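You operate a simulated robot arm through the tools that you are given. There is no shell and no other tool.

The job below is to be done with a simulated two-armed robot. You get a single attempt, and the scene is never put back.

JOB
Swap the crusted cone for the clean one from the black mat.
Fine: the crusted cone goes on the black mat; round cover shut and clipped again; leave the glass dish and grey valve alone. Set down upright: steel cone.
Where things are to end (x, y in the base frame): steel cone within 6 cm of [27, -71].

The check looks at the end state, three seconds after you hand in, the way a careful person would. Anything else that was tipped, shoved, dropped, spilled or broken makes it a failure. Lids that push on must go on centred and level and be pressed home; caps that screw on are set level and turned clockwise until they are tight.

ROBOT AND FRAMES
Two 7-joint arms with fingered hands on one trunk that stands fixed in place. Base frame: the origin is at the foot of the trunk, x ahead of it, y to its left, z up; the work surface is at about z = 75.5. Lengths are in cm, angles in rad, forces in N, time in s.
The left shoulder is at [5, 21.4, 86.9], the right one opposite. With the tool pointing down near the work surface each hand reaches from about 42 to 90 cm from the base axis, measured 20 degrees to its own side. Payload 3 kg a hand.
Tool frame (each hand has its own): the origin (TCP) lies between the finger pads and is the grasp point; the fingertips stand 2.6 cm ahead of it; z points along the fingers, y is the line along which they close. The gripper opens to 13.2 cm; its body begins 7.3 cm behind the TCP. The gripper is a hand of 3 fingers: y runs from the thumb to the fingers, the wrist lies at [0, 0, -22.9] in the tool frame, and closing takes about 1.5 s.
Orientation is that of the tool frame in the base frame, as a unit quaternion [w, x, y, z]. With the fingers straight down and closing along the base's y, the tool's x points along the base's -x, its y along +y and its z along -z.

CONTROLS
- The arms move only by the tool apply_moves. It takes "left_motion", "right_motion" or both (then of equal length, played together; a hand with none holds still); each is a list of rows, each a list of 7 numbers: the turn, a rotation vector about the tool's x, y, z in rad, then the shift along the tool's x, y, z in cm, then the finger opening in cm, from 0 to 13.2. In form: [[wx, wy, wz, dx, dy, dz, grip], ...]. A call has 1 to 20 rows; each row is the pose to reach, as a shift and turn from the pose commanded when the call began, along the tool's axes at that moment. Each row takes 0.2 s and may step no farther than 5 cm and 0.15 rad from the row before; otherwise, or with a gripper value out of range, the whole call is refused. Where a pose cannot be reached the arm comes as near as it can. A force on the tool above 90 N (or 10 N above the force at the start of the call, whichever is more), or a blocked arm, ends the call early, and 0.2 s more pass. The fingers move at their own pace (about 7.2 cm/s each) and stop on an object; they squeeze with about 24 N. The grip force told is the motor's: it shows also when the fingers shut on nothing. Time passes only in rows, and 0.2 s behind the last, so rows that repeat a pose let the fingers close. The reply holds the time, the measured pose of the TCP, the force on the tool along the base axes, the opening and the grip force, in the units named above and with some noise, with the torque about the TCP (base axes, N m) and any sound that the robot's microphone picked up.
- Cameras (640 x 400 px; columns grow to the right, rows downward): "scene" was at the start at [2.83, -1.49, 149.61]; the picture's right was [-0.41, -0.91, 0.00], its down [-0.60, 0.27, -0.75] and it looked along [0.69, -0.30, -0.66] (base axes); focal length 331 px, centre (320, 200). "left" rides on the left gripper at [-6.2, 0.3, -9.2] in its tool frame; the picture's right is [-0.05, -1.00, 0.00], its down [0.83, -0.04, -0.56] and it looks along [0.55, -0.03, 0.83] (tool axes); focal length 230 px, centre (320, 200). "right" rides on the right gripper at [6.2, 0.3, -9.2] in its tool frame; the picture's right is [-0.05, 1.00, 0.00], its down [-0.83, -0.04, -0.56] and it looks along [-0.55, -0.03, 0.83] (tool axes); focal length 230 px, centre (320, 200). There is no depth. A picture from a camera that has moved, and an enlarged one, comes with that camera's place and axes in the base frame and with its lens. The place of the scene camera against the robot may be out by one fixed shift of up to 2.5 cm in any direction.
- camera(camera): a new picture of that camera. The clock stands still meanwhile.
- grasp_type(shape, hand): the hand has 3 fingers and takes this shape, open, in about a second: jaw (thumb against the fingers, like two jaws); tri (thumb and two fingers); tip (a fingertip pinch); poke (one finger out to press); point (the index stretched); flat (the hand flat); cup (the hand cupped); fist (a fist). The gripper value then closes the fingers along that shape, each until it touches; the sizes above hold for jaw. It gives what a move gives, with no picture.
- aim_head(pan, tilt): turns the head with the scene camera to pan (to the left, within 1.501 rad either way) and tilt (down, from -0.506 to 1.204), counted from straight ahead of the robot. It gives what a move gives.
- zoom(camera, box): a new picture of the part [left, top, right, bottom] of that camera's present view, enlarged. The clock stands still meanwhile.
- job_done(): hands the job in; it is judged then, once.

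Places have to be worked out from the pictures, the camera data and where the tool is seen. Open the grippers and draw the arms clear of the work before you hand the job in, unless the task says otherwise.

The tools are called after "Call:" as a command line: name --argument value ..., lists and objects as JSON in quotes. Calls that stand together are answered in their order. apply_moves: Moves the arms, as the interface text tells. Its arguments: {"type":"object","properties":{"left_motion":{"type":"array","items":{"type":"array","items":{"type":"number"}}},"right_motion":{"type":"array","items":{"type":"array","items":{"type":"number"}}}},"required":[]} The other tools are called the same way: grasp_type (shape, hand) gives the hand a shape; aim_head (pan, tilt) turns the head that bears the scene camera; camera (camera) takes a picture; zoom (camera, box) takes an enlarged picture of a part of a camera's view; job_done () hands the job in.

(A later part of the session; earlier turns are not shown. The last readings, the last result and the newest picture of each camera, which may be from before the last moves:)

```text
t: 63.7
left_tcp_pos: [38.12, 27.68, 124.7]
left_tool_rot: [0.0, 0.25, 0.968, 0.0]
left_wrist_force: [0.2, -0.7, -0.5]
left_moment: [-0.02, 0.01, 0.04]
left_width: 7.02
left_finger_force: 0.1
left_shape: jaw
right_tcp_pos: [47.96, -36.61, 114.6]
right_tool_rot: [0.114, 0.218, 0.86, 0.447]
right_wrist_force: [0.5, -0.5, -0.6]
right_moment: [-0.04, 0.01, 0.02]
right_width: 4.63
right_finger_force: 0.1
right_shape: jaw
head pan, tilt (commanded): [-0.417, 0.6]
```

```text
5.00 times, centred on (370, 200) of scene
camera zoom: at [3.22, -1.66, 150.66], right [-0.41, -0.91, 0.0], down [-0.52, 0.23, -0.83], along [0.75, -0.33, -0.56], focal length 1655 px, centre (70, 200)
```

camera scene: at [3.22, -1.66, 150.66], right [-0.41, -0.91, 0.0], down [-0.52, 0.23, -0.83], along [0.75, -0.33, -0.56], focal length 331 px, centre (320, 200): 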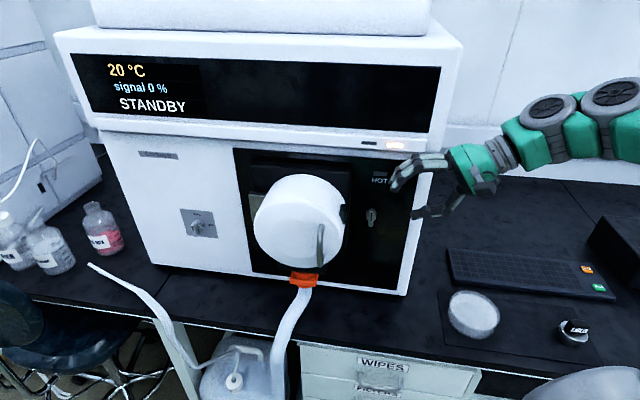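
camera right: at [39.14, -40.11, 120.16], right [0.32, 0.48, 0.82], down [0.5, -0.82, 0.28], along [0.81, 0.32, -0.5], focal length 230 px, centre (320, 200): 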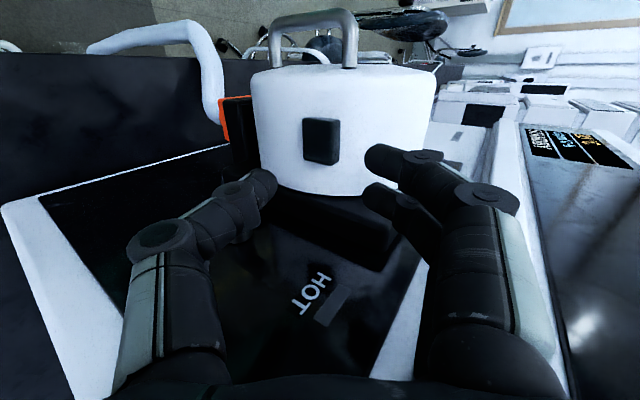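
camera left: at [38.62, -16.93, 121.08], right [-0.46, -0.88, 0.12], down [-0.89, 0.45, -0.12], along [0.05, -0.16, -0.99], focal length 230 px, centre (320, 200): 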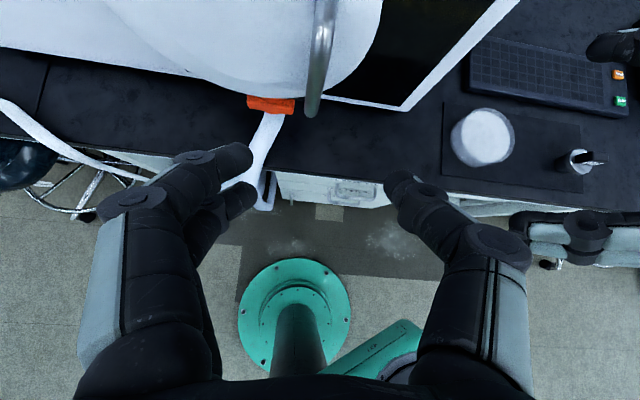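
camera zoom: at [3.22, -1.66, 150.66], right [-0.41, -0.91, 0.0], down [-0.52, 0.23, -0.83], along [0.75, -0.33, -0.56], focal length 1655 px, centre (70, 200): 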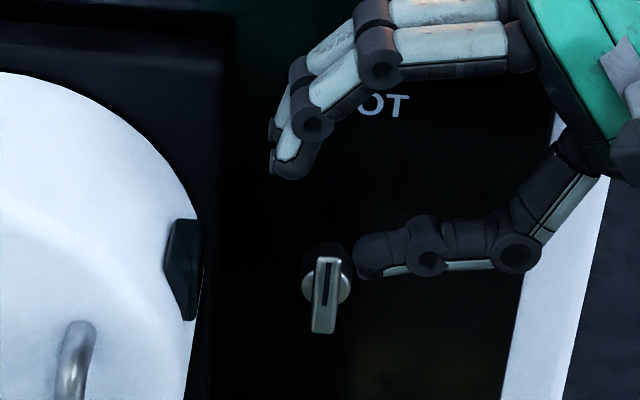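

Well aligned (pad about 0.3 cm nearer the robot than the tool axis). I advance 4.9 cm so the fingertips straddle the pad and close on it.

Call:
apply_moves --right_motion '[[0, 0, 0, 0.3, 0, 2, 4.6], [0, 0, 0, 0.3, 0, 4, 4.6], [0, 0, 0, 0.3, 0, 4.9, 4.6], [0, 0, 0, 0.3, 0, 4.9, 4.6]]'

Call:
camera --camera "right"

Call:
zoom --camera "scene" --box '[320, 160, 420, 240]'

```text
t: 64.7
left_tcp_pos: [37.9, 27.65, 124.8]
left_tool_rot: [-0.001, 0.249, 0.969, 0.0]
left_wrist_force: [-0.7, 0.1, -0.1]
left_moment: [-0.03, -0.02, -0.01]
left_width: 7.0
left_finger_force: 0.1
left_shape: jaw
right_tcp_pos: [49.83, -32.74, 111.72]
right_tool_rot: [0.115, 0.218, 0.86, 0.447]
right_wrist_force: [0.2, -0.1, -0.7]
right_moment: [0.01, -0.04, -0.01]
right_width: 4.65
right_finger_force: 0.1
right_shape: jaw
head pan, tilt (commanded): [-0.417, 0.6]
```

```text
taken
camera right: at [40.89, -36.32, 117.23], right [0.32, 0.48, 0.82], down [0.5, -0.82, 0.28], along [0.8, 0.32, -0.5], focal length 230 px, centre (320, 200)
```

right: 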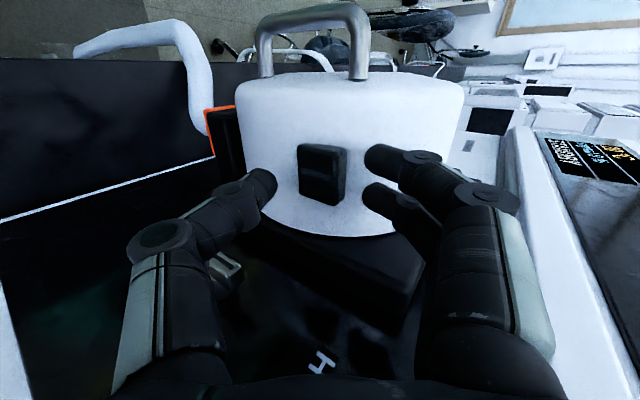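

```text
5.00 times, centred on (370, 200) of scene
camera zoom: at [3.22, -1.66, 150.66], right [-0.41, -0.91, 0.0], down [-0.52, 0.23, -0.83], along [0.75, -0.33, -0.56], focal length 1655 px, centre (70, 200)
```

zoom: 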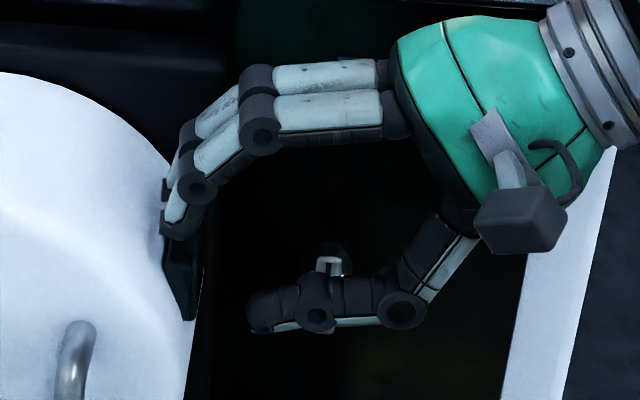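

Call:
apply_moves --right_motion '[[0, 0, 0, 0, 0, 0, 3.5], [0, 0, 0, 0, 0, 0, 2.5], [0, 0, 0, 0, 0, 0, 1.5], [0, 0, 0, 0, 0, 0, 0.5], [0, 0, 0, 0, 0, 0, 0.5], [0, 0, 0, 0, 0, 0, 0.5]]'

Call:
camera --camera "right"

Call:
zoom --camera "scene" --box '[320, 160, 420, 240]'

```text
t: 66.1
left_tcp_pos: [37.99, 27.67, 124.78]
left_tool_rot: [-0.001, 0.249, 0.968, 0.0]
left_wrist_force: [0.0, 0.1, 0.1]
left_moment: [0.0, -0.01, 0.03]
left_width: 7.02
left_finger_force: 0.1
left_shape: jaw
right_tcp_pos: [49.79, -32.78, 111.7]
right_tool_rot: [0.115, 0.217, 0.86, 0.448]
right_wrist_force: [-0.1, -0.1, -0.3]
right_moment: [-0.02, 0.01, 0.01]
right_width: 0.54
right_finger_force: 0.0
right_shape: jaw
head pan, tilt (commanded): [-0.417, 0.6]
```

```text
taken
camera right: at [40.9, -36.34, 117.23], right [0.32, 0.48, 0.82], down [0.5, -0.82, 0.28], along [0.8, 0.32, -0.5], focal length 230 px, centre (320, 200)
```

right: 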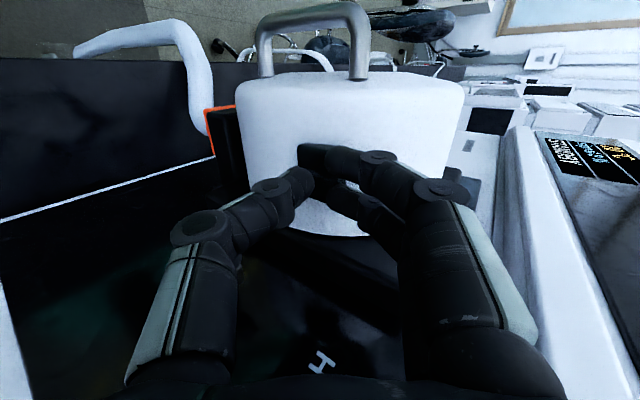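

```text
5.00 times, centred on (370, 200) of scene
camera zoom: at [3.22, -1.66, 150.66], right [-0.41, -0.91, 0.0], down [-0.52, 0.23, -0.83], along [0.75, -0.33, -0.56], focal length 1655 px, centre (70, 200)
```

zoom: 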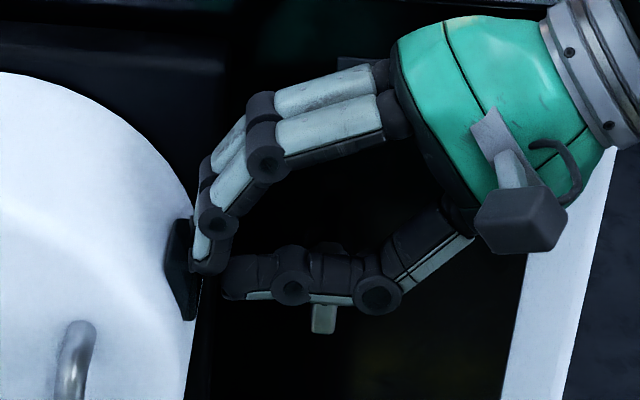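

The fingers closed just outside the pad. I reopen, go 1.5 cm deeper and close again.

Call:
apply_moves --right_motion '[[0, 0, 0, 0, 0, -0.5, 3], [0, 0, 0, 0, 0, -0.5, 4.8], [0, 0, 0, 0, 0, -0.5, 4.8], [0, 0, 0, 0, 0, 0.8, 4.8], [0, 0, 0, 0, 0, 1.5, 4.8], [0, 0, 0, 0, 0, 1.5, 4.8]]'

Call:
apply_moves --right_motion '[[0, 0, 0, 0, 0, 0, 3.5], [0, 0, 0, 0, 0, 0, 2.5], [0, 0, 0, 0, 0, 0, 1.5], [0, 0, 0, 0, 0, 0, 0.5], [0, 0, 0, 0, 0, 0, 0.5], [0, 0, 0, 0, 0, 0, 0.5]]'

Call:
camera --camera "right"

Call:
zoom --camera "scene" --box '[320, 160, 420, 240]'

```text
t: 67.5
left_tcp_pos: [38.02, 27.66, 124.86]
left_tool_rot: [-0.001, 0.25, 0.968, 0.0]
left_wrist_force: [0.0, 0.2, -1.8]
left_moment: [0.01, -0.02, 0.02]
left_width: 7.0
left_finger_force: 0.0
left_shape: jaw
right_tcp_pos: [50.31, -31.66, 110.81]
right_tool_rot: [0.114, 0.218, 0.86, 0.447]
right_wrist_force: [0.4, -0.1, -0.4]
right_moment: [-0.03, -0.03, -0.03]
right_width: 4.75
right_finger_force: 0.1
right_shape: jaw
head pan, tilt (commanded): [-0.417, 0.6]
```

```text
t: 68.9
left_tcp_pos: [38.05, 27.63, 124.75]
left_tool_rot: [0.0, 0.25, 0.968, 0.0]
left_wrist_force: [0.9, -1.0, -0.2]
left_moment: [0.0, -0.01, 0.02]
left_width: 7.01
left_finger_force: 0.0
left_shape: jaw
right_tcp_pos: [50.29, -31.7, 110.81]
right_tool_rot: [0.114, 0.22, 0.859, 0.447]
right_wrist_force: [-10.6, -12.1, 10.9]
right_moment: [-0.14, 0.22, -0.11]
right_width: 1.15
right_finger_force: 24.4
right_shape: jaw
head pan, tilt (commanded): [-0.417, 0.6]
```

```text
taken
camera right: at [41.42, -35.25, 116.36], right [0.32, 0.48, 0.82], down [0.5, -0.82, 0.28], along [0.81, 0.32, -0.5], focal length 230 px, centre (320, 200)
```

right: 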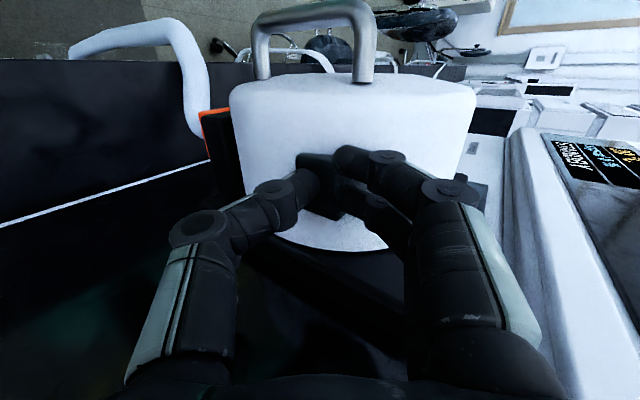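

```text
5.00 times, centred on (370, 200) of scene
camera zoom: at [3.18, -1.68, 150.66], right [-0.41, -0.91, 0.0], down [-0.52, 0.23, -0.83], along [0.75, -0.33, -0.56], focal length 1655 px, centre (70, 200)
```

zoom: 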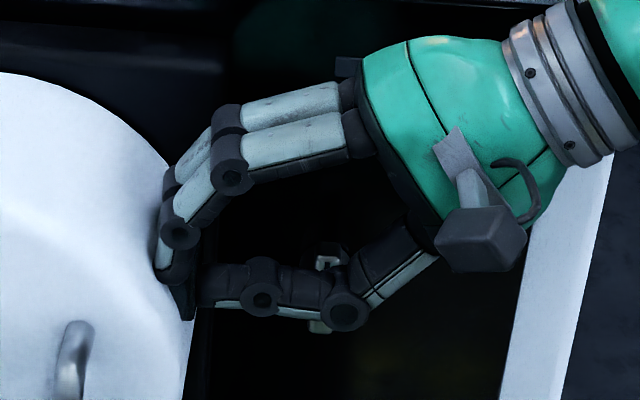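

The pad can't be pinched and it doesn't move. I withdraw the hand clear, turn it tool-down and return to the handle for another gentle pull test (the pad was pressed meanwhile).

Call:
apply_moves --right_motion '[[0, 0, 0, 0, 0, -1, 4], [0, 0, 0, 0, 0, -4.5, 6], [0, 0, 0, 0, 0, -8, 7], [0, 0, 0, 4.3, 0, -8, 7], [0, 0, 0, 8.7, 0, -8, 7], [0, 0, 0, 13, 0, -8, 7]]'

Call:
apply_moves --right_motion '[[0.137, 0, 0, 0.07, 2, 0.75, 7], [0.274, 0, 0, 0.13, 4, 1.5, 7], [0.411, 0, 0, 0.2, 6, 2.2, 7], [0.548, 0, 0, 0.27, 8.1, 3, 7], [0.685, 0, 0, 0.33, 10.1, 3.7, 7], [0.822, 0, 0, 0.4, 12.1, 4.5, 7], [0.96, 0, 0, 0.47, 14.1, 5.2, 7]]'

Call:
camera --camera "right"

```text
t: 70.3
left_tcp_pos: [38.11, 27.76, 124.94]
left_tool_rot: [-0.001, 0.249, 0.968, 0.0]
left_wrist_force: [-0.5, 0.1, 0.0]
left_moment: [0.02, -0.04, 0.0]
left_width: 7.0
left_finger_force: 0.1
left_shape: jaw
right_tcp_pos: [35.9, -31.09, 115.61]
right_tool_rot: [0.113, 0.218, 0.86, 0.447]
right_wrist_force: [-0.4, 0.4, 0.3]
right_moment: [0.01, -0.04, 0.02]
right_width: 6.95
right_finger_force: 0.2
right_shape: jaw
head pan, tilt (commanded): [-0.417, 0.6]
```

```text
t: 71.9
left_tcp_pos: [38.03, 27.68, 124.88]
left_tool_rot: [-0.001, 0.25, 0.968, 0.0]
left_wrist_force: [-0.3, -0.4, -0.7]
left_moment: [-0.03, 0.02, -0.01]
left_width: 7.01
left_finger_force: 0.0
left_shape: jaw
right_tcp_pos: [41.3, -20.13, 124.17]
right_tool_rot: [0.001, 0.247, 0.969, -0.001]
right_wrist_force: [0.5, 0.0, -0.3]
right_moment: [-0.01, -0.01, 0.01]
right_width: 6.95
right_finger_force: 0.0
right_shape: jaw
head pan, tilt (commanded): [-0.417, 0.6]
```

```text
taken
camera right: at [36.06, -16.92, 133.18], right [0.52, 0.85, 0.0], down [0.71, -0.43, 0.56], along [0.47, -0.29, -0.83], focal length 230 px, centre (320, 200)
```

right: 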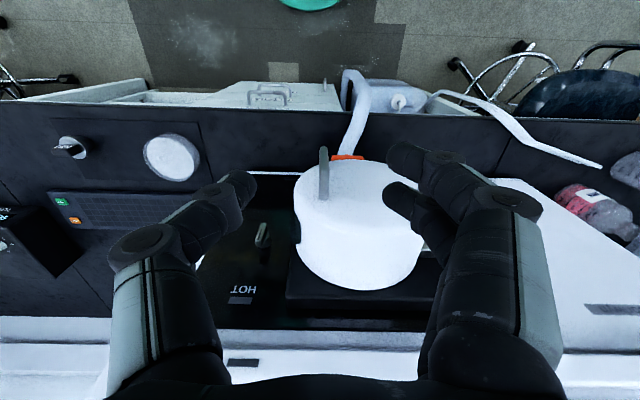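

Call:
zoom --camera "right" --box '[260, 130, 440, 300]'

Call:
apply_moves --right_motion '[[0, -0.05, 0, 0, 0, 3.6, 7], [0, -0.12, 0, 0, 0, 7.2, 7], [0, -0.18, 0, 0, 0, 10.8, 7], [0, -0.24, 0, 0, 0.1, 14.4, 7], [0, -0.3, 0, 0, 0.1, 18, 7]]'

Call:
apply_moves --right_motion '[[0, 0, 0, -1.9, 0, 0.58, 7], [0, 0, 0, -3.8, 0, 1.16, 7], [0, 0, 0, -5.9, 0, 1.8, 7], [0, 0, 0, -5.9, 0, 1.8, 7]]'

Call:
camera --camera "right"

```text
2.35 times, centred on (350, 215) of right
camera zoom: at [36.06, -16.92, 133.18], right [0.52, 0.85, 0.0], down [0.71, -0.43, 0.56], along [0.47, -0.29, -0.83], focal length 541 px, centre (249, 165)
```

zoom: 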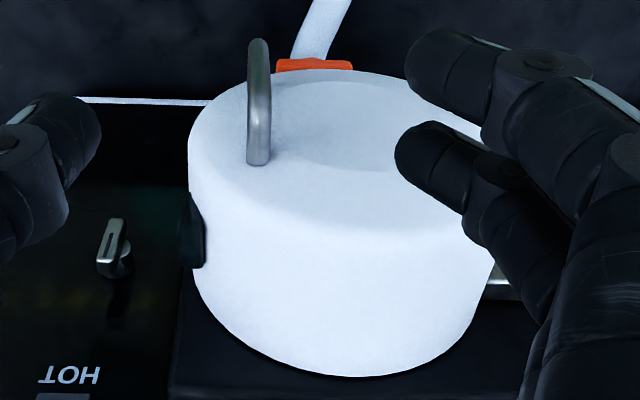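

```text
t: 73.1
left_tcp_pos: [37.92, 27.59, 124.69]
left_tool_rot: [-0.001, 0.249, 0.968, 0.0]
left_wrist_force: [0.3, -0.4, 0.1]
left_moment: [-0.03, -0.05, 0.01]
left_width: 7.02
left_finger_force: 0.0
left_shape: jaw
right_tcp_pos: [41.35, -19.9, 106.0]
right_tool_rot: [0.145, 0.243, 0.958, -0.037]
right_wrist_force: [0.7, -0.2, -0.3]
right_moment: [0.01, -0.02, 0.01]
right_width: 6.97
right_finger_force: 0.0
right_shape: jaw
head pan, tilt (commanded): [-0.417, 0.6]
```

```text
t: 74.1
left_tcp_pos: [37.92, 27.6, 124.88]
left_tool_rot: [-0.001, 0.249, 0.968, 0.0]
left_wrist_force: [0.5, 0.3, 0.4]
left_moment: [0.01, 0.0, 0.02]
left_width: 7.01
left_finger_force: 0.1
left_shape: jaw
right_tcp_pos: [46.63, -22.98, 106.05]
right_tool_rot: [0.145, 0.244, 0.958, -0.037]
right_wrist_force: [0.5, -0.1, -0.2]
right_moment: [0.03, 0.02, 0.0]
right_width: 6.98
right_finger_force: 0.1
right_shape: jaw
head pan, tilt (commanded): [-0.417, 0.6]
```

```text
taken
camera right: at [39.38, -18.66, 112.94], right [0.52, 0.85, 0.02], down [0.53, -0.34, 0.78], along [0.67, -0.4, -0.63], focal length 230 px, centre (320, 200)
```

right: 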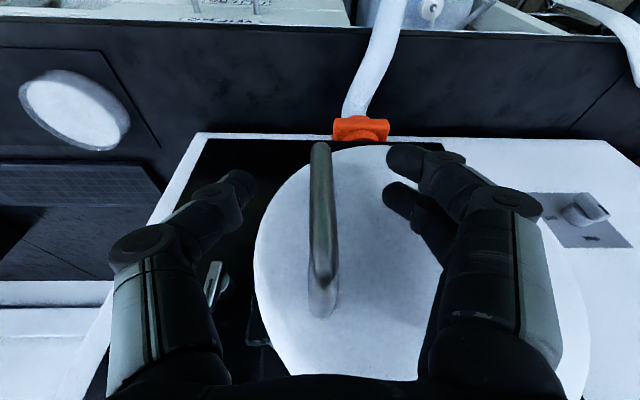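

The bar is between the fingers again. I close and pull only slightly.

Call:
apply_moves --right_motion '[[0, 0, 0, 0, 0, 0, 5], [0, 0, 0, 0, 0, 0, 3], [0, 0, 0, 0, 0, 0, 1.5], [0, 0, 0, 0, 0, 0, 0], [0, 0, 0, 0, 0, 0, 0], [0, 0, 0, 0, 0, 0, 0], [0, 0, 0, 0, 0, 0, 0], [0, 0, 0, 0.2, 0, -0.06, 0], [0, 0, 0, 0.4, 0, -0.12, 0], [0, 0, 0, 0.6, 0, -0.18, 0], [0, 0, 0, 0.6, 0, -0.18, 0]]'

Call:
camera --camera "right"

```text
t: 76.5
left_tcp_pos: [38.01, 27.74, 124.84]
left_tool_rot: [-0.001, 0.25, 0.968, 0.0]
left_wrist_force: [0.4, -0.8, -0.1]
left_moment: [0.03, 0.01, 0.0]
left_width: 7.01
left_finger_force: 0.1
left_shape: jaw
right_tcp_pos: [46.3, -22.84, 106.07]
right_tool_rot: [0.146, 0.244, 0.958, -0.037]
right_wrist_force: [22.0, -20.9, 0.7]
right_moment: [-0.31, -0.3, -0.01]
right_width: 0.0
right_finger_force: 24.1
right_shape: jaw
head pan, tilt (commanded): [-0.417, 0.6]
```

```text
taken
camera right: at [38.88, -18.44, 113.01], right [0.52, 0.85, 0.02], down [0.53, -0.34, 0.78], along [0.67, -0.4, -0.63], focal length 230 px, centre (320, 200)
```

right: 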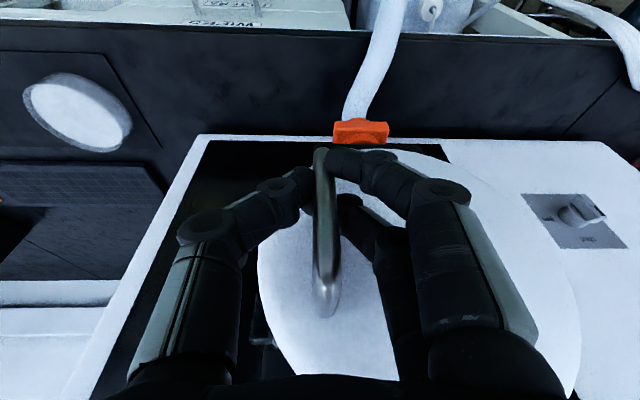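

Still held at ~30 N. While gripping I relax the pull and test whether the cover turns, by a small upward and downward nudge.

Call:
apply_moves --right_motion '[[0, 0, 0, -0.6, 0, 0.18, 0], [0, 0, 0, -0.75, 0, -0.29, 0], [0, 0, 0, -0.9, 0, -0.77, 0]]'

Call:
apply_moves --right_motion '[[0, 0, 0, 0.15, 0, 0.48, 0], [0, 0, 0, 0.3, 0, 0.95, 0], [0, 0, 0, 0.45, 0, 1.43, 0], [0, 0, 0, 0.6, 0, 1.9, 0]]'

Call:
camera --camera "right"

```text
t: 77.3
left_tcp_pos: [38.03, 27.75, 124.85]
left_tool_rot: [0.0, 0.25, 0.968, -0.001]
left_wrist_force: [-0.4, -0.5, -1.2]
left_moment: [0.0, 0.04, -0.02]
left_width: 7.02
left_finger_force: 0.0
left_shape: jaw
right_tcp_pos: [46.64, -22.98, 107.11]
right_tool_rot: [0.144, 0.243, 0.958, -0.037]
right_wrist_force: [-3.5, -1.7, -17.7]
right_moment: [0.02, 0.07, -0.02]
right_width: 0.01
right_finger_force: 24.5
right_shape: jaw
head pan, tilt (commanded): [-0.417, 0.6]
```

```text
t: 78.3
left_tcp_pos: [38.04, 27.8, 124.82]
left_tool_rot: [0.0, 0.25, 0.968, 0.0]
left_wrist_force: [0.0, 0.2, 0.2]
left_moment: [-0.01, -0.02, 0.01]
left_width: 7.03
left_finger_force: 0.1
left_shape: jaw
right_tcp_pos: [47.03, -23.08, 105.17]
right_tool_rot: [0.149, 0.244, 0.958, -0.036]
right_wrist_force: [21.4, -7.6, 31.8]
right_moment: [0.04, -0.28, -0.03]
right_width: 0.0
right_finger_force: 24.6
right_shape: jaw
head pan, tilt (commanded): [-0.417, 0.6]
```

```text
taken
camera right: at [39.58, -18.64, 112.17], right [0.52, 0.85, 0.02], down [0.53, -0.34, 0.78], along [0.67, -0.4, -0.63], focal length 230 px, centre (320, 200)
```

right: 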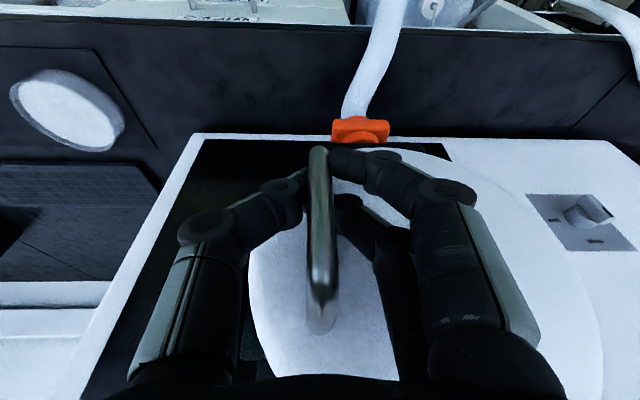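

The cover doesn't turn either. I release and go round once more to hook the pad from behind with the thumb and pull it toward the robot (the way a finger would flick a clip open).

Call:
apply_moves --right_motion '[[0, 0, 0, 0, 0, 0, 4], [0, 0, 0, 0, 0, 0, 7], [0, 0, 0, 0, 0, 0, 7], [0, 0, 0, 2.87, 0, -0.89, 7], [0, 0, 0, 5.73, 0, -1.78, 7], [0, 0, 0, 4.77, -3.5, -4.88, 7], [0, 0, 0, 3.8, -7, -8, 7], [0, 0, 0, 2.85, -10.5, -11.1, 7], [0, 0, 0, 1.9, -14, -14.2, 7]]'

Call:
apply_moves --right_motion '[[-0.0423, 0, -0.1364, -0.5, -0.3, 0.15, 7], [-0.0845, 0, -0.2727, -1, -0.6, 0.3, 7], [-0.127, 0, -0.409, -1.5, -0.9, 0.45, 7], [-0.169, 0, -0.5455, -2, -1.2, 0.6, 8], [-0.211, 0, -0.682, -2.5, -1.5, 0.76, 9], [-0.254, 0, -0.818, -3, -1.8, 0.9, 9], [-0.296, 0, -0.9545, -3.4, -2.1, 1.06, 9], [-0.338, 0, -1.091, -3.9, -2.4, 1.2, 9], [-0.38, 0, -1.227, -4.4, -2.7, 1.36, 9], [-0.423, 0, -1.364, -4.9, -3, 1.5, 9], [-0.465, 0, -1.5, -5.4, -3.3, 1.67, 9]]'

Call:
apply_moves --right_motion '[[0, -0.13, 0, 0, 0, 0, 9], [0, -0.26, 0, 0, 0, 0, 9], [0, -0.39, 0, 0, 0, 0, 9], [0, -0.52, 0, 0, 0, 0, 9], [0, -0.65, 0, 0, 0, 0, 9]]'

Call:
camera --camera "right"

```text
t: 80.3
left_tcp_pos: [38.05, 27.74, 124.78]
left_tool_rot: [-0.001, 0.249, 0.968, 0.0]
left_wrist_force: [0.1, 0.2, -0.7]
left_moment: [0.0, 0.0, 0.01]
left_width: 7.0
left_finger_force: 0.1
left_shape: jaw
right_tcp_pos: [34.72, -32.47, 117.98]
right_tool_rot: [0.145, 0.244, 0.958, -0.037]
right_wrist_force: [0.2, 0.2, -0.1]
right_moment: [-0.02, 0.0, 0.01]
right_width: 6.94
right_finger_force: 0.0
right_shape: jaw
head pan, tilt (commanded): [-0.417, 0.6]
```

```text
t: 82.7
left_tcp_pos: [37.86, 27.67, 124.85]
left_tool_rot: [0.0, 0.25, 0.968, 0.0]
left_wrist_force: [-0.6, 0.1, -0.5]
left_moment: [0.0, 0.03, 0.01]
left_width: 6.98
left_finger_force: 0.0
left_shape: jaw
right_tcp_pos: [38.14, -37.95, 118.04]
right_tool_rot: [0.129, -0.506, 0.85, 0.076]
right_wrist_force: [-0.1, 0.1, 0.3]
right_moment: [0.02, -0.03, -0.01]
right_width: 8.99
right_finger_force: 0.0
right_shape: jaw
head pan, tilt (commanded): [-0.417, 0.6]
```

```text
t: 83.9
left_tcp_pos: [38.03, 27.69, 124.76]
left_tool_rot: [-0.001, 0.249, 0.968, 0.001]
left_wrist_force: [1.1, 0.8, -0.1]
left_moment: [0.01, -0.01, 0.02]
left_width: 7.02
left_finger_force: 0.1
left_shape: jaw
right_tcp_pos: [38.18, -38.01, 118.15]
right_tool_rot: [0.395, -0.455, 0.764, 0.234]
right_wrist_force: [0.3, 0.7, 1.3]
right_moment: [0.01, -0.02, 0.02]
right_width: 8.97
right_finger_force: 0.0
right_shape: jaw
head pan, tilt (commanded): [-0.417, 0.6]
```

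```text
taken
camera right: at [32.7, -47.65, 118.4], right [-0.86, 0.5, 0.04], down [0.05, 0.01, 1.0], along [0.5, 0.86, -0.03], focal length 230 px, centre (320, 200)
```

right: 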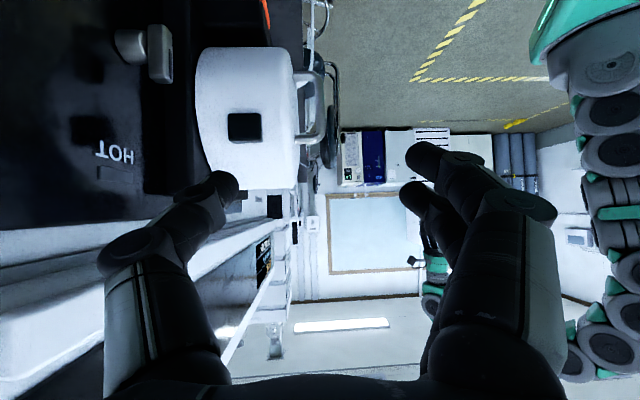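

Orientation reached. I shift sideways so the thumb will come down behind the pad, stopping 8 cm out.

Call:
apply_moves --right_motion '[[0, 0, 0, -0.4, -1.9, 1.4, 9], [0, 0, 0, -0.8, -3.8, 2.8, 9], [0, 0, 0, -1.1, -5.7, 4.2, 9]]'

Call:
camera --camera "right"

Call:
zoom --camera "scene" --box '[310, 140, 450, 250]'

```text
t: 84.7
left_tcp_pos: [37.95, 27.77, 124.84]
left_tool_rot: [-0.001, 0.251, 0.968, 0.0]
left_wrist_force: [0.7, -0.4, 0.8]
left_moment: [0.01, 0.01, -0.02]
left_width: 7.02
left_finger_force: 0.2
left_shape: jaw
right_tcp_pos: [45.16, -37.19, 116.41]
right_tool_rot: [0.394, -0.454, 0.764, 0.233]
right_wrist_force: [-0.6, -1.2, -0.4]
right_moment: [-0.02, 0.01, 0.03]
right_width: 8.95
right_finger_force: 0.1
right_shape: jaw
head pan, tilt (commanded): [-0.417, 0.6]
```

```text
taken
camera right: at [39.65, -46.84, 116.79], right [-0.86, 0.5, 0.04], down [0.05, 0.01, 1.0], along [0.5, 0.86, -0.03], focal length 230 px, centre (320, 200)
```

right: 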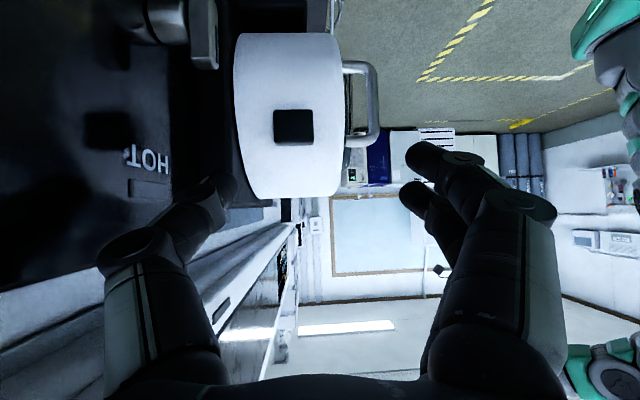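

```text
3.64 times, centred on (380, 195) of scene
camera zoom: at [3.22, -1.66, 150.66], right [-0.41, -0.91, 0.0], down [-0.52, 0.23, -0.83], along [0.75, -0.33, -0.56], focal length 1204 px, centre (102, 218)
```

zoom: 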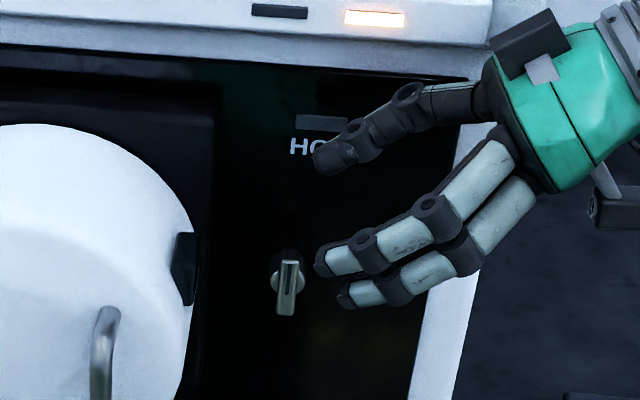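

Call:
apply_moves --right_motion '[[0, 0, 0, 0.2, 0, 2.7, 9], [0, 0, 0, 0.4, 0, 5.4, 9], [0, 0, 0, 0.49, 0, 7.2, 9], [0, 0, 0, 0.49, 0, 7.9, 9]]'

Call:
camera --camera "right"

Call:
zoom --camera "scene" --box '[310, 140, 450, 250]'

```text
t: 85.7
left_tcp_pos: [38.09, 27.68, 124.71]
left_tool_rot: [-0.001, 0.251, 0.968, 0.0]
left_wrist_force: [-0.6, -0.3, 0.5]
left_moment: [0.02, 0.03, 0.01]
left_width: 7.0
left_finger_force: 0.1
left_shape: jaw
right_tcp_pos: [48.18, -31.99, 111.45]
right_tool_rot: [0.394, -0.454, 0.765, 0.233]
right_wrist_force: [-4.6, -5.9, 2.8]
right_moment: [-0.07, -0.06, -0.35]
right_width: 8.98
right_finger_force: 0.1
right_shape: jaw
head pan, tilt (commanded): [-0.417, 0.6]
```

```text
taken
camera right: at [42.61, -41.52, 111.77], right [-0.86, 0.51, 0.04], down [0.05, 0.01, 1.0], along [0.5, 0.86, -0.03], focal length 230 px, centre (320, 200)
```

right: 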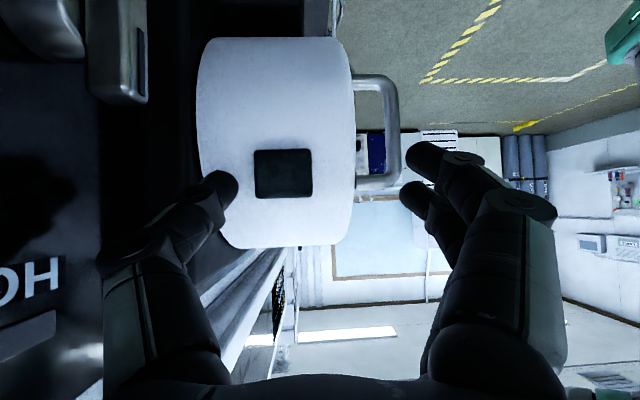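

```text
3.64 times, centred on (380, 195) of scene
camera zoom: at [3.21, -1.67, 150.66], right [-0.41, -0.91, 0.0], down [-0.52, 0.23, -0.83], along [0.75, -0.33, -0.56], focal length 1204 px, centre (102, 218)
```

zoom: 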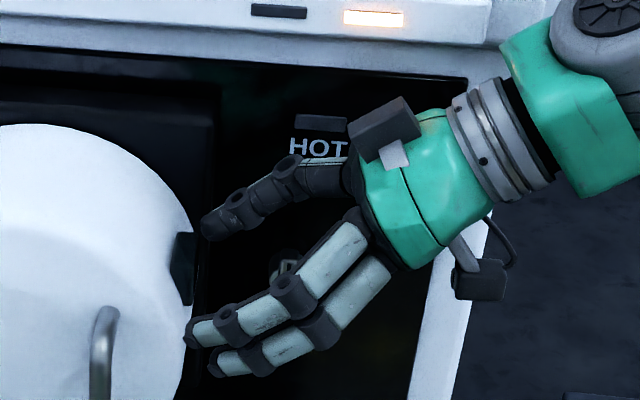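

The thumb tip lies just behind the pad touching the cover. I draw it toward the robot in small steps.

Call:
apply_moves --right_motion '[[0, 0, 0, 0, 0.5, 0, 9], [0, 0, 0, 0, 1.0, 0, 9], [0, 0, 0, 0, 1.4, 0, 9]]'

Call:
camera --camera "right"

```text
t: 86.5
left_tcp_pos: [37.99, 27.71, 124.79]
left_tool_rot: [-0.002, 0.249, 0.969, 0.0]
left_wrist_force: [0.5, 0.2, 0.0]
left_moment: [0.02, -0.07, -0.05]
left_width: 7.0
left_finger_force: 0.1
left_shape: jaw
right_tcp_pos: [46.84, -31.01, 111.5]
right_tool_rot: [0.392, -0.456, 0.764, 0.234]
right_wrist_force: [-0.1, -1.3, 0.5]
right_moment: [0.0, -0.01, -0.11]
right_width: 8.97
right_finger_force: 0.1
right_shape: jaw
head pan, tilt (commanded): [-0.417, 0.6]
```

```text
taken
camera right: at [41.36, -40.73, 111.79], right [-0.86, 0.5, 0.04], down [0.05, 0.01, 1.0], along [0.5, 0.86, -0.03], focal length 230 px, centre (320, 200)
```

right: 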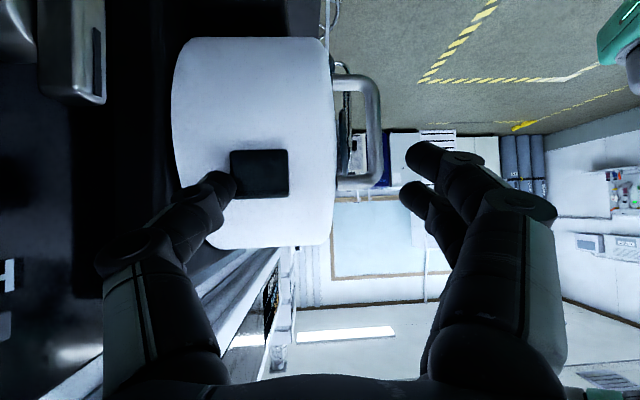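

Call:
apply_moves --right_motion '[[0, 0, 0, 0, 0.3, 0.15, 9], [0, 0, 0, 0, 0.6, 0.15, 9], [0, 0, 0, 0, 0.9, 0.15, 9]]'

Call:
camera --camera "right"

```text
t: 87.3
left_tcp_pos: [37.98, 27.66, 124.76]
left_tool_rot: [-0.001, 0.249, 0.968, 0.0]
left_wrist_force: [0.8, -0.1, 0.4]
left_moment: [-0.01, -0.03, 0.03]
left_width: 7.01
left_finger_force: 0.0
left_shape: jaw
right_tcp_pos: [46.12, -30.56, 111.47]
right_tool_rot: [0.394, -0.454, 0.764, 0.234]
right_wrist_force: [-1.0, -2.7, -0.2]
right_moment: [-0.06, -0.04, -0.15]
right_width: 8.98
right_finger_force: 0.0
right_shape: jaw
head pan, tilt (commanded): [-0.417, 0.6]
```

```text
taken
camera right: at [40.56, -40.18, 111.79], right [-0.86, 0.5, 0.04], down [0.05, 0.01, 1.0], along [0.5, 0.86, -0.03], focal length 230 px, centre (320, 200)
```

right: 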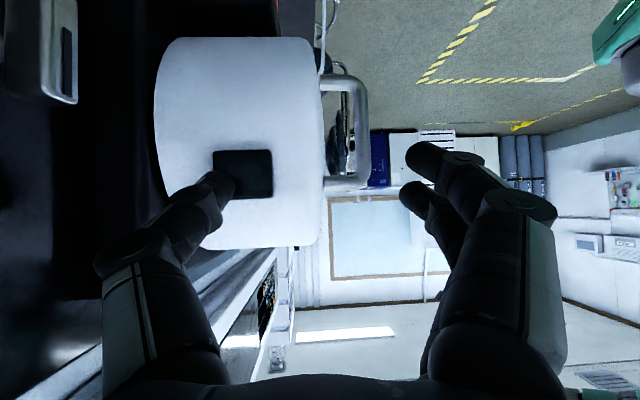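

The thumb only rides over the pad; the pad seems a fixed sight glass. The remaining candidate for holding the cover is the steel turn-knob at the right. I back off and reposition facing the instrument to test it; it can be turned back.

Call:
apply_moves --right_motion '[[0, 0, 0, 0, 0, -2.5, 9], [0, 0, 0, 0, 0, -5.5, 8], [0, 0, 0, 0, 0, -8.5, 6]]'

Call:
apply_moves --right_motion '[[0, 0.132, 0, -0.5, 0.6, -0.4, 6], [0, 0.264, 0, -1, 1.2, -0.8, 5], [0, 0.396, 0, -1.5, 1.8, -1.2, 5], [0, 0.528, 0, -2, 2.4, -1.6, 4], [0, 0.66, 0, -2.5, 3, -2, 4]]'

Call:
camera --camera "right"

```text
t: 88.1
left_tcp_pos: [38.09, 27.78, 124.76]
left_tool_rot: [-0.001, 0.249, 0.969, 0.001]
left_wrist_force: [-0.3, -0.3, -0.6]
left_moment: [-0.02, 0.01, 0.0]
left_width: 6.97
left_finger_force: 0.0
left_shape: jaw
right_tcp_pos: [42.66, -36.51, 116.23]
right_tool_rot: [0.394, -0.454, 0.764, 0.234]
right_wrist_force: [0.9, -0.4, -1.0]
right_moment: [-0.01, 0.01, -0.02]
right_width: 6.07
right_finger_force: 0.0
right_shape: jaw
head pan, tilt (commanded): [-0.417, 0.6]
```

```text
t: 89.3
left_tcp_pos: [38.08, 27.71, 124.82]
left_tool_rot: [-0.001, 0.25, 0.968, 0.0]
left_wrist_force: [-0.3, 0.3, 0.2]
left_moment: [0.0, -0.03, -0.01]
left_width: 6.99
left_finger_force: 0.0
left_shape: jaw
right_tcp_pos: [40.09, -35.39, 119.57]
right_tool_rot: [0.125, -0.506, 0.85, 0.073]
right_wrist_force: [1.1, 0.0, 0.2]
right_moment: [-0.03, 0.01, -0.01]
right_width: 4.03
right_finger_force: 0.0
right_shape: jaw
head pan, tilt (commanded): [-0.417, 0.6]
```

```text
taken
camera right: at [35.77, -42.8, 126.64], right [-0.85, 0.52, 0.01], down [0.34, 0.54, 0.77], along [0.39, 0.66, -0.64], focal length 230 px, centre (320, 200)
```

right: 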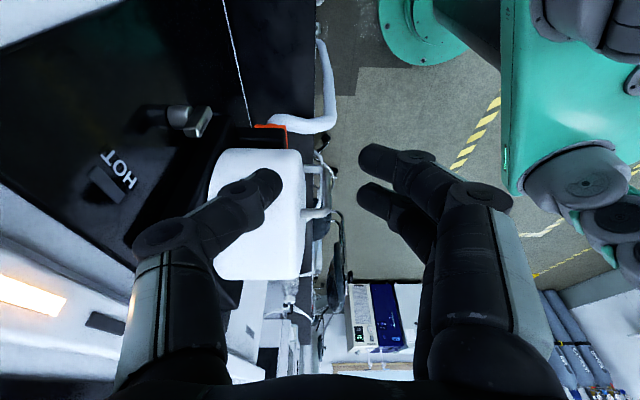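

Call:
apply_moves --right_motion '[[0.0408, 0, 0.1366, -0.33, 0.19, 0.15, 4], [0.0816, 0, 0.2733, -0.65, 0.38, 0.3, 4], [0.1225, 0.001, 0.41, -0.98, 0.57, 0.45, 4], [0.163, 0.001, 0.5465, -1.3, 0.76, 0.6, 4], [0.204, 0.002, 0.683, -1.63, 0.95, 0.75, 4], [0.245, 0.002, 0.82, -1.95, 1.14, 0.9, 4], [0.286, 0.003, 0.956, -2.28, 1.33, 1.06, 4], [0.3265, 0.003, 1.093, -2.6, 1.52, 1.2, 4], [0.367, 0.003, 1.23, -2.93, 1.71, 1.36, 4], [0.408, 0.004, 1.366, -3.25, 1.9, 1.5, 4], [0.449, 0.004, 1.503, -3.58, 2.09, 1.66, 4]]'

Call:
camera --camera "right"

Call:
camera --camera "scene"

```text
t: 91.7
left_tcp_pos: [38.15, 27.75, 124.86]
left_tool_rot: [-0.001, 0.249, 0.969, 0.0]
left_wrist_force: [-0.2, -0.8, -0.2]
left_moment: [-0.02, -0.01, -0.02]
left_width: 7.0
left_finger_force: 0.1
left_shape: jaw
right_tcp_pos: [40.14, -31.01, 118.96]
right_tool_rot: [0.139, 0.244, 0.959, -0.038]
right_wrist_force: [0.5, 0.5, 0.2]
right_moment: [-0.01, -0.02, -0.02]
right_width: 4.04
right_finger_force: 0.0
right_shape: jaw
head pan, tilt (commanded): [-0.417, 0.6]
```

```text
taken
camera right: at [32.83, -26.57, 126.0], right [0.52, 0.85, 0.01], down [0.54, -0.34, 0.77], along [0.66, -0.39, -0.64], focal length 230 px, centre (320, 200)
```

right: 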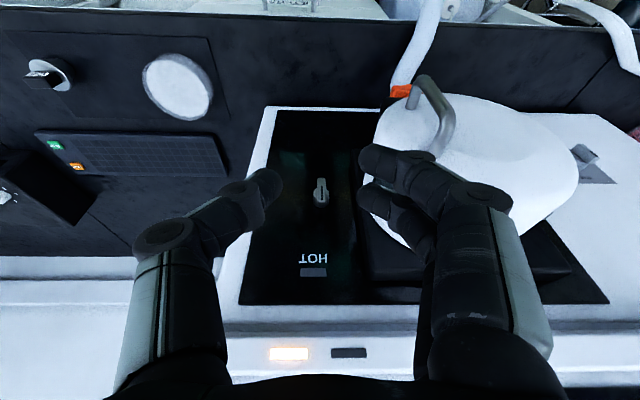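

```text
taken
camera scene: at [3.22, -1.66, 150.66], right [-0.41, -0.91, 0.0], down [-0.52, 0.23, -0.83], along [0.75, -0.33, -0.56], focal length 331 px, centre (320, 200)
```

scene: 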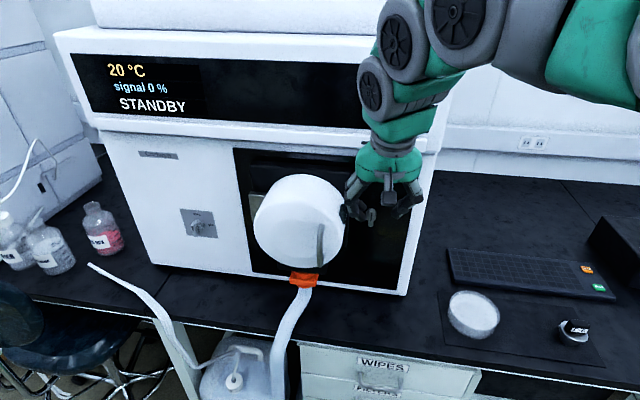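

Call:
zoom --camera "right" --box '[285, 160, 360, 225]'

Call:
zoom --camera "right" --box '[355, 60, 600, 270]'

```text
6.15 times, centred on (322, 192) of right
camera zoom: at [32.83, -26.57, 126.0], right [0.52, 0.85, 0.01], down [0.54, -0.34, 0.77], along [0.66, -0.39, -0.64], focal length 1416 px, centre (305, 246)
```

zoom: 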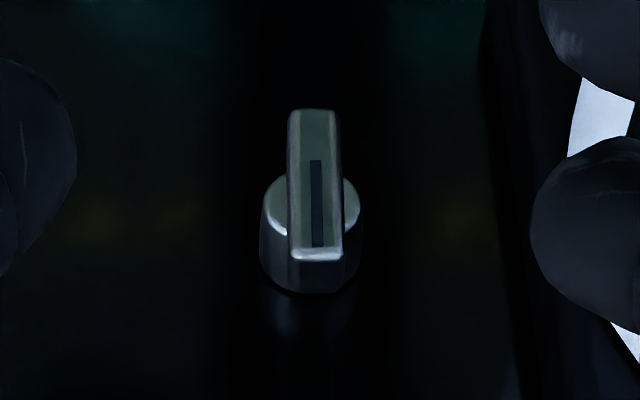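

```text
1.90 times, centred on (478, 165) of right
camera zoom: at [32.83, -26.57, 126.0], right [0.52, 0.85, 0.01], down [0.54, -0.34, 0.77], along [0.66, -0.39, -0.64], focal length 438 px, centre (20, 267)
```

zoom: 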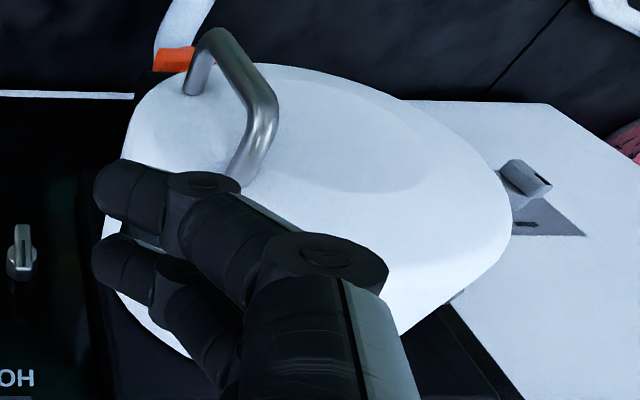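

A straight jaw grip on the knob would hit the cover, so I'll nudge the bar's lower end with the closed hand's thumb tip from the right (a clockwise turn). First I close the hand and move right and down.

Call:
apply_moves --right_motion '[[0, 0.05, 0, 0, -3, 0, 2], [0, 0.1, 0, 0.6, -6, 2, 0], [0, 0.14, 0, 1.4, -8, 4.8, 0], [0, 0.17, 0, 2.3, -9, 7.66, 0], [0, 0.17, 0, 2.3, -9, 7.66, 0], [0, 0.17, 0, 2.3, -9, 7.66, 0], [0, 0.17, 0, 2.3, -9, 7.66, 0]]'

Call:
apply_moves --right_motion '[[-0.15, 0, 0, 0, 0, 0, 0], [-0.3, 0, 0, 0, 0, 0, 0], [-0.45, 0, 0, 0, 0, 0, 0], [-0.6, 0, 0, 0, 0, 0, 0]]'

Call:
camera --camera "right"

Call:
zoom --camera "scene" --box '[300, 150, 480, 290]'

```text
t: 93.3
left_tcp_pos: [38.11, 27.76, 124.81]
left_tool_rot: [-0.001, 0.249, 0.968, -0.001]
left_wrist_force: [-0.4, -0.1, -0.3]
left_moment: [-0.02, -0.01, -0.01]
left_width: 7.01
left_finger_force: 0.0
left_shape: jaw
right_tcp_pos: [35.69, -38.94, 110.89]
right_tool_rot: [0.057, 0.246, 0.968, -0.015]
right_wrist_force: [-0.5, -1.1, 0.1]
right_moment: [0.02, 0.03, 0.0]
right_width: 0.0
right_finger_force: 23.6
right_shape: jaw
head pan, tilt (commanded): [-0.417, 0.6]
```

```text
t: 94.3
left_tcp_pos: [38.0, 27.67, 124.81]
left_tool_rot: [-0.002, 0.249, 0.968, 0.0]
left_wrist_force: [0.0, 0.0, -0.1]
left_moment: [0.02, 0.01, 0.02]
left_width: 7.01
left_finger_force: 0.0
left_shape: jaw
right_tcp_pos: [35.76, -38.92, 111.2]
right_tool_rot: [0.128, 0.217, 0.929, 0.272]
right_wrist_force: [0.1, -0.4, 0.5]
right_moment: [0.03, 0.02, -0.01]
right_width: 0.02
right_finger_force: 24.2
right_shape: jaw
head pan, tilt (commanded): [-0.417, 0.6]
```

```text
taken
camera right: at [27.28, -39.96, 118.03], right [0.38, 0.73, 0.57], down [0.51, -0.67, 0.53], along [0.77, 0.09, -0.63], focal length 230 px, centre (320, 200)
```

right: 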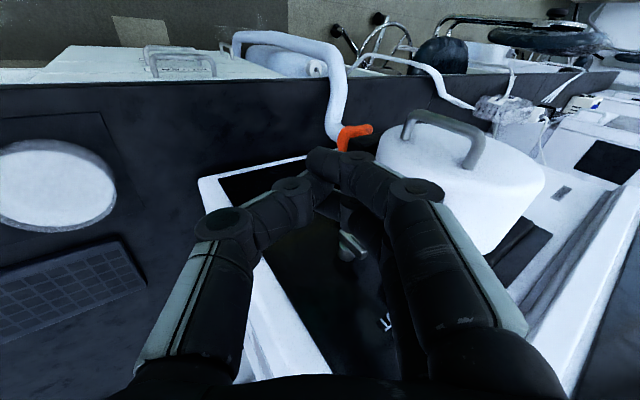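

```text
2.86 times, centred on (390, 220) of scene
camera zoom: at [3.22, -1.66, 150.66], right [-0.41, -0.91, 0.0], down [-0.52, 0.23, -0.83], along [0.75, -0.33, -0.56], focal length 946 px, centre (120, 143)
```

zoom: 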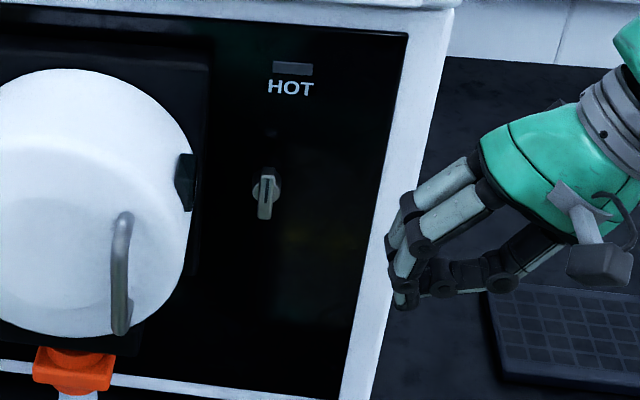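

The hand closed with fingertips together; the distal finger segments make a ~3 cm pushing face. I bring it level with the knob's lower half, to its right.

Call:
apply_moves --right_motion '[[0, 0, 0, 0.47, -2.26, 3.27, 0], [0, 0, 0, 0.94, -4.46, 6.45, 0], [0, 0, 0, -3.53, -4.77, 6.88, 0], [0, 0, 0, -8.0, -5.09, 7.31, 0], [0, 0, 0, -12.07, -5.38, 7.71, 0]]'

Call:
camera --camera "right"

Call:
zoom --camera "scene" --box '[330, 180, 450, 280]'

```text
t: 95.5
left_tcp_pos: [38.08, 27.71, 124.76]
left_tool_rot: [-0.001, 0.25, 0.968, -0.001]
left_wrist_force: [0.8, -0.2, -0.4]
left_moment: [0.01, 0.01, 0.01]
left_width: 7.02
left_finger_force: 0.1
left_shape: jaw
right_tcp_pos: [47.32, -45.32, 103.11]
right_tool_rot: [0.126, 0.217, 0.929, 0.271]
right_wrist_force: [0.2, 0.4, -1.2]
right_moment: [-0.01, -0.01, -0.01]
right_width: 0.0
right_finger_force: 23.8
right_shape: jaw
head pan, tilt (commanded): [-0.417, 0.6]
```

```text
taken
camera right: at [38.9, -46.39, 109.98], right [0.38, 0.73, 0.56], down [0.51, -0.67, 0.53], along [0.77, 0.09, -0.63], focal length 230 px, centre (320, 200)
```

right: 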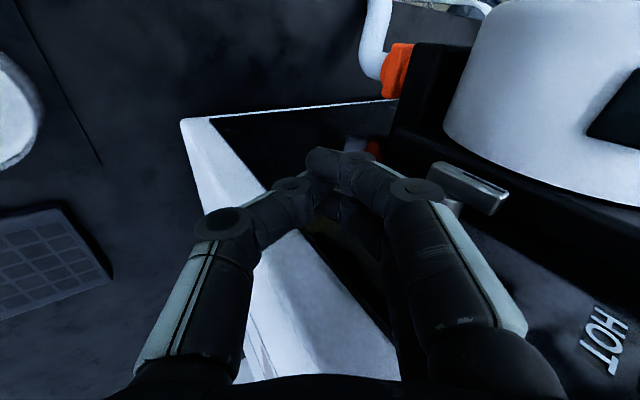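

```text
4.00 times, centred on (390, 230) of scene
camera zoom: at [3.22, -1.67, 150.66], right [-0.41, -0.91, 0.0], down [-0.52, 0.23, -0.83], along [0.75, -0.33, -0.56], focal length 1324 px, centre (40, 80)
```

zoom: 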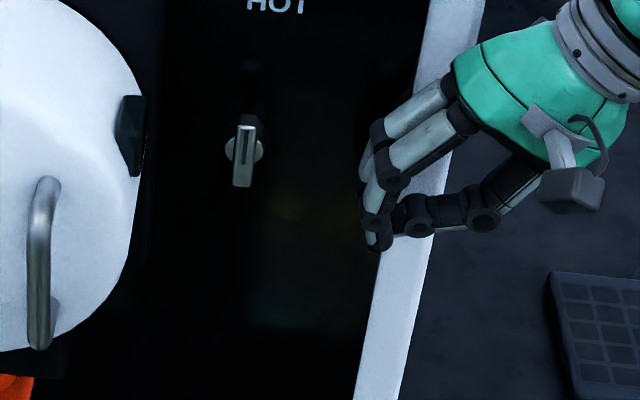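

Call:
apply_moves --right_motion '[[0, 0, 0, -0.01, 2.06, 1.42, 0], [0, 0, 0, -0.01, 4.11, 2.84, 0], [0, 0, 0, -0.02, 4.77, 3.3, 0]]'

Call:
zoom --camera "scene" --box '[330, 180, 450, 280]'

Call:
camera --camera "right"

```text
t: 96.3
left_tcp_pos: [37.9, 27.63, 124.91]
left_tool_rot: [-0.001, 0.251, 0.968, 0.0]
left_wrist_force: [0.1, -0.4, 0.1]
left_moment: [-0.03, -0.01, 0.0]
left_width: 7.03
left_finger_force: 0.1
left_shape: jaw
right_tcp_pos: [50.04, -40.16, 102.95]
right_tool_rot: [0.127, 0.217, 0.929, 0.272]
right_wrist_force: [-0.5, -2.4, 0.5]
right_moment: [0.03, -0.06, -0.07]
right_width: 0.0
right_finger_force: 24.3
right_shape: jaw
head pan, tilt (commanded): [-0.417, 0.6]
```

```text
4.00 times, centred on (390, 230) of scene
camera zoom: at [3.22, -1.67, 150.66], right [-0.41, -0.91, 0.0], down [-0.52, 0.23, -0.83], along [0.75, -0.33, -0.56], focal length 1324 px, centre (40, 80)
```

zoom: 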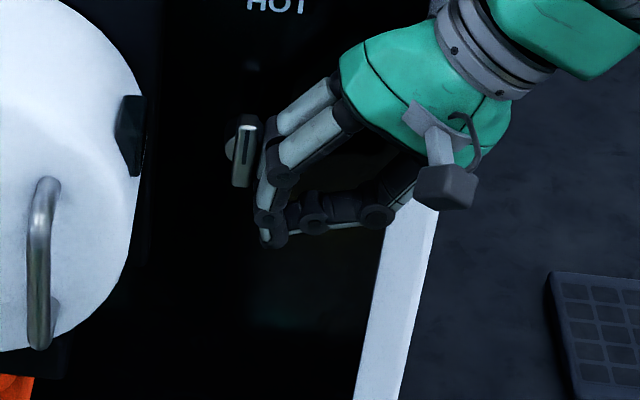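

```text
taken
camera right: at [41.59, -41.19, 109.91], right [0.38, 0.73, 0.56], down [0.51, -0.68, 0.53], along [0.77, 0.09, -0.63], focal length 230 px, centre (320, 200)
```

right: 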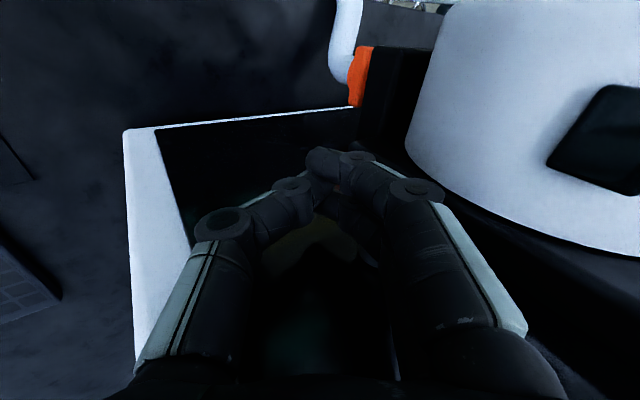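

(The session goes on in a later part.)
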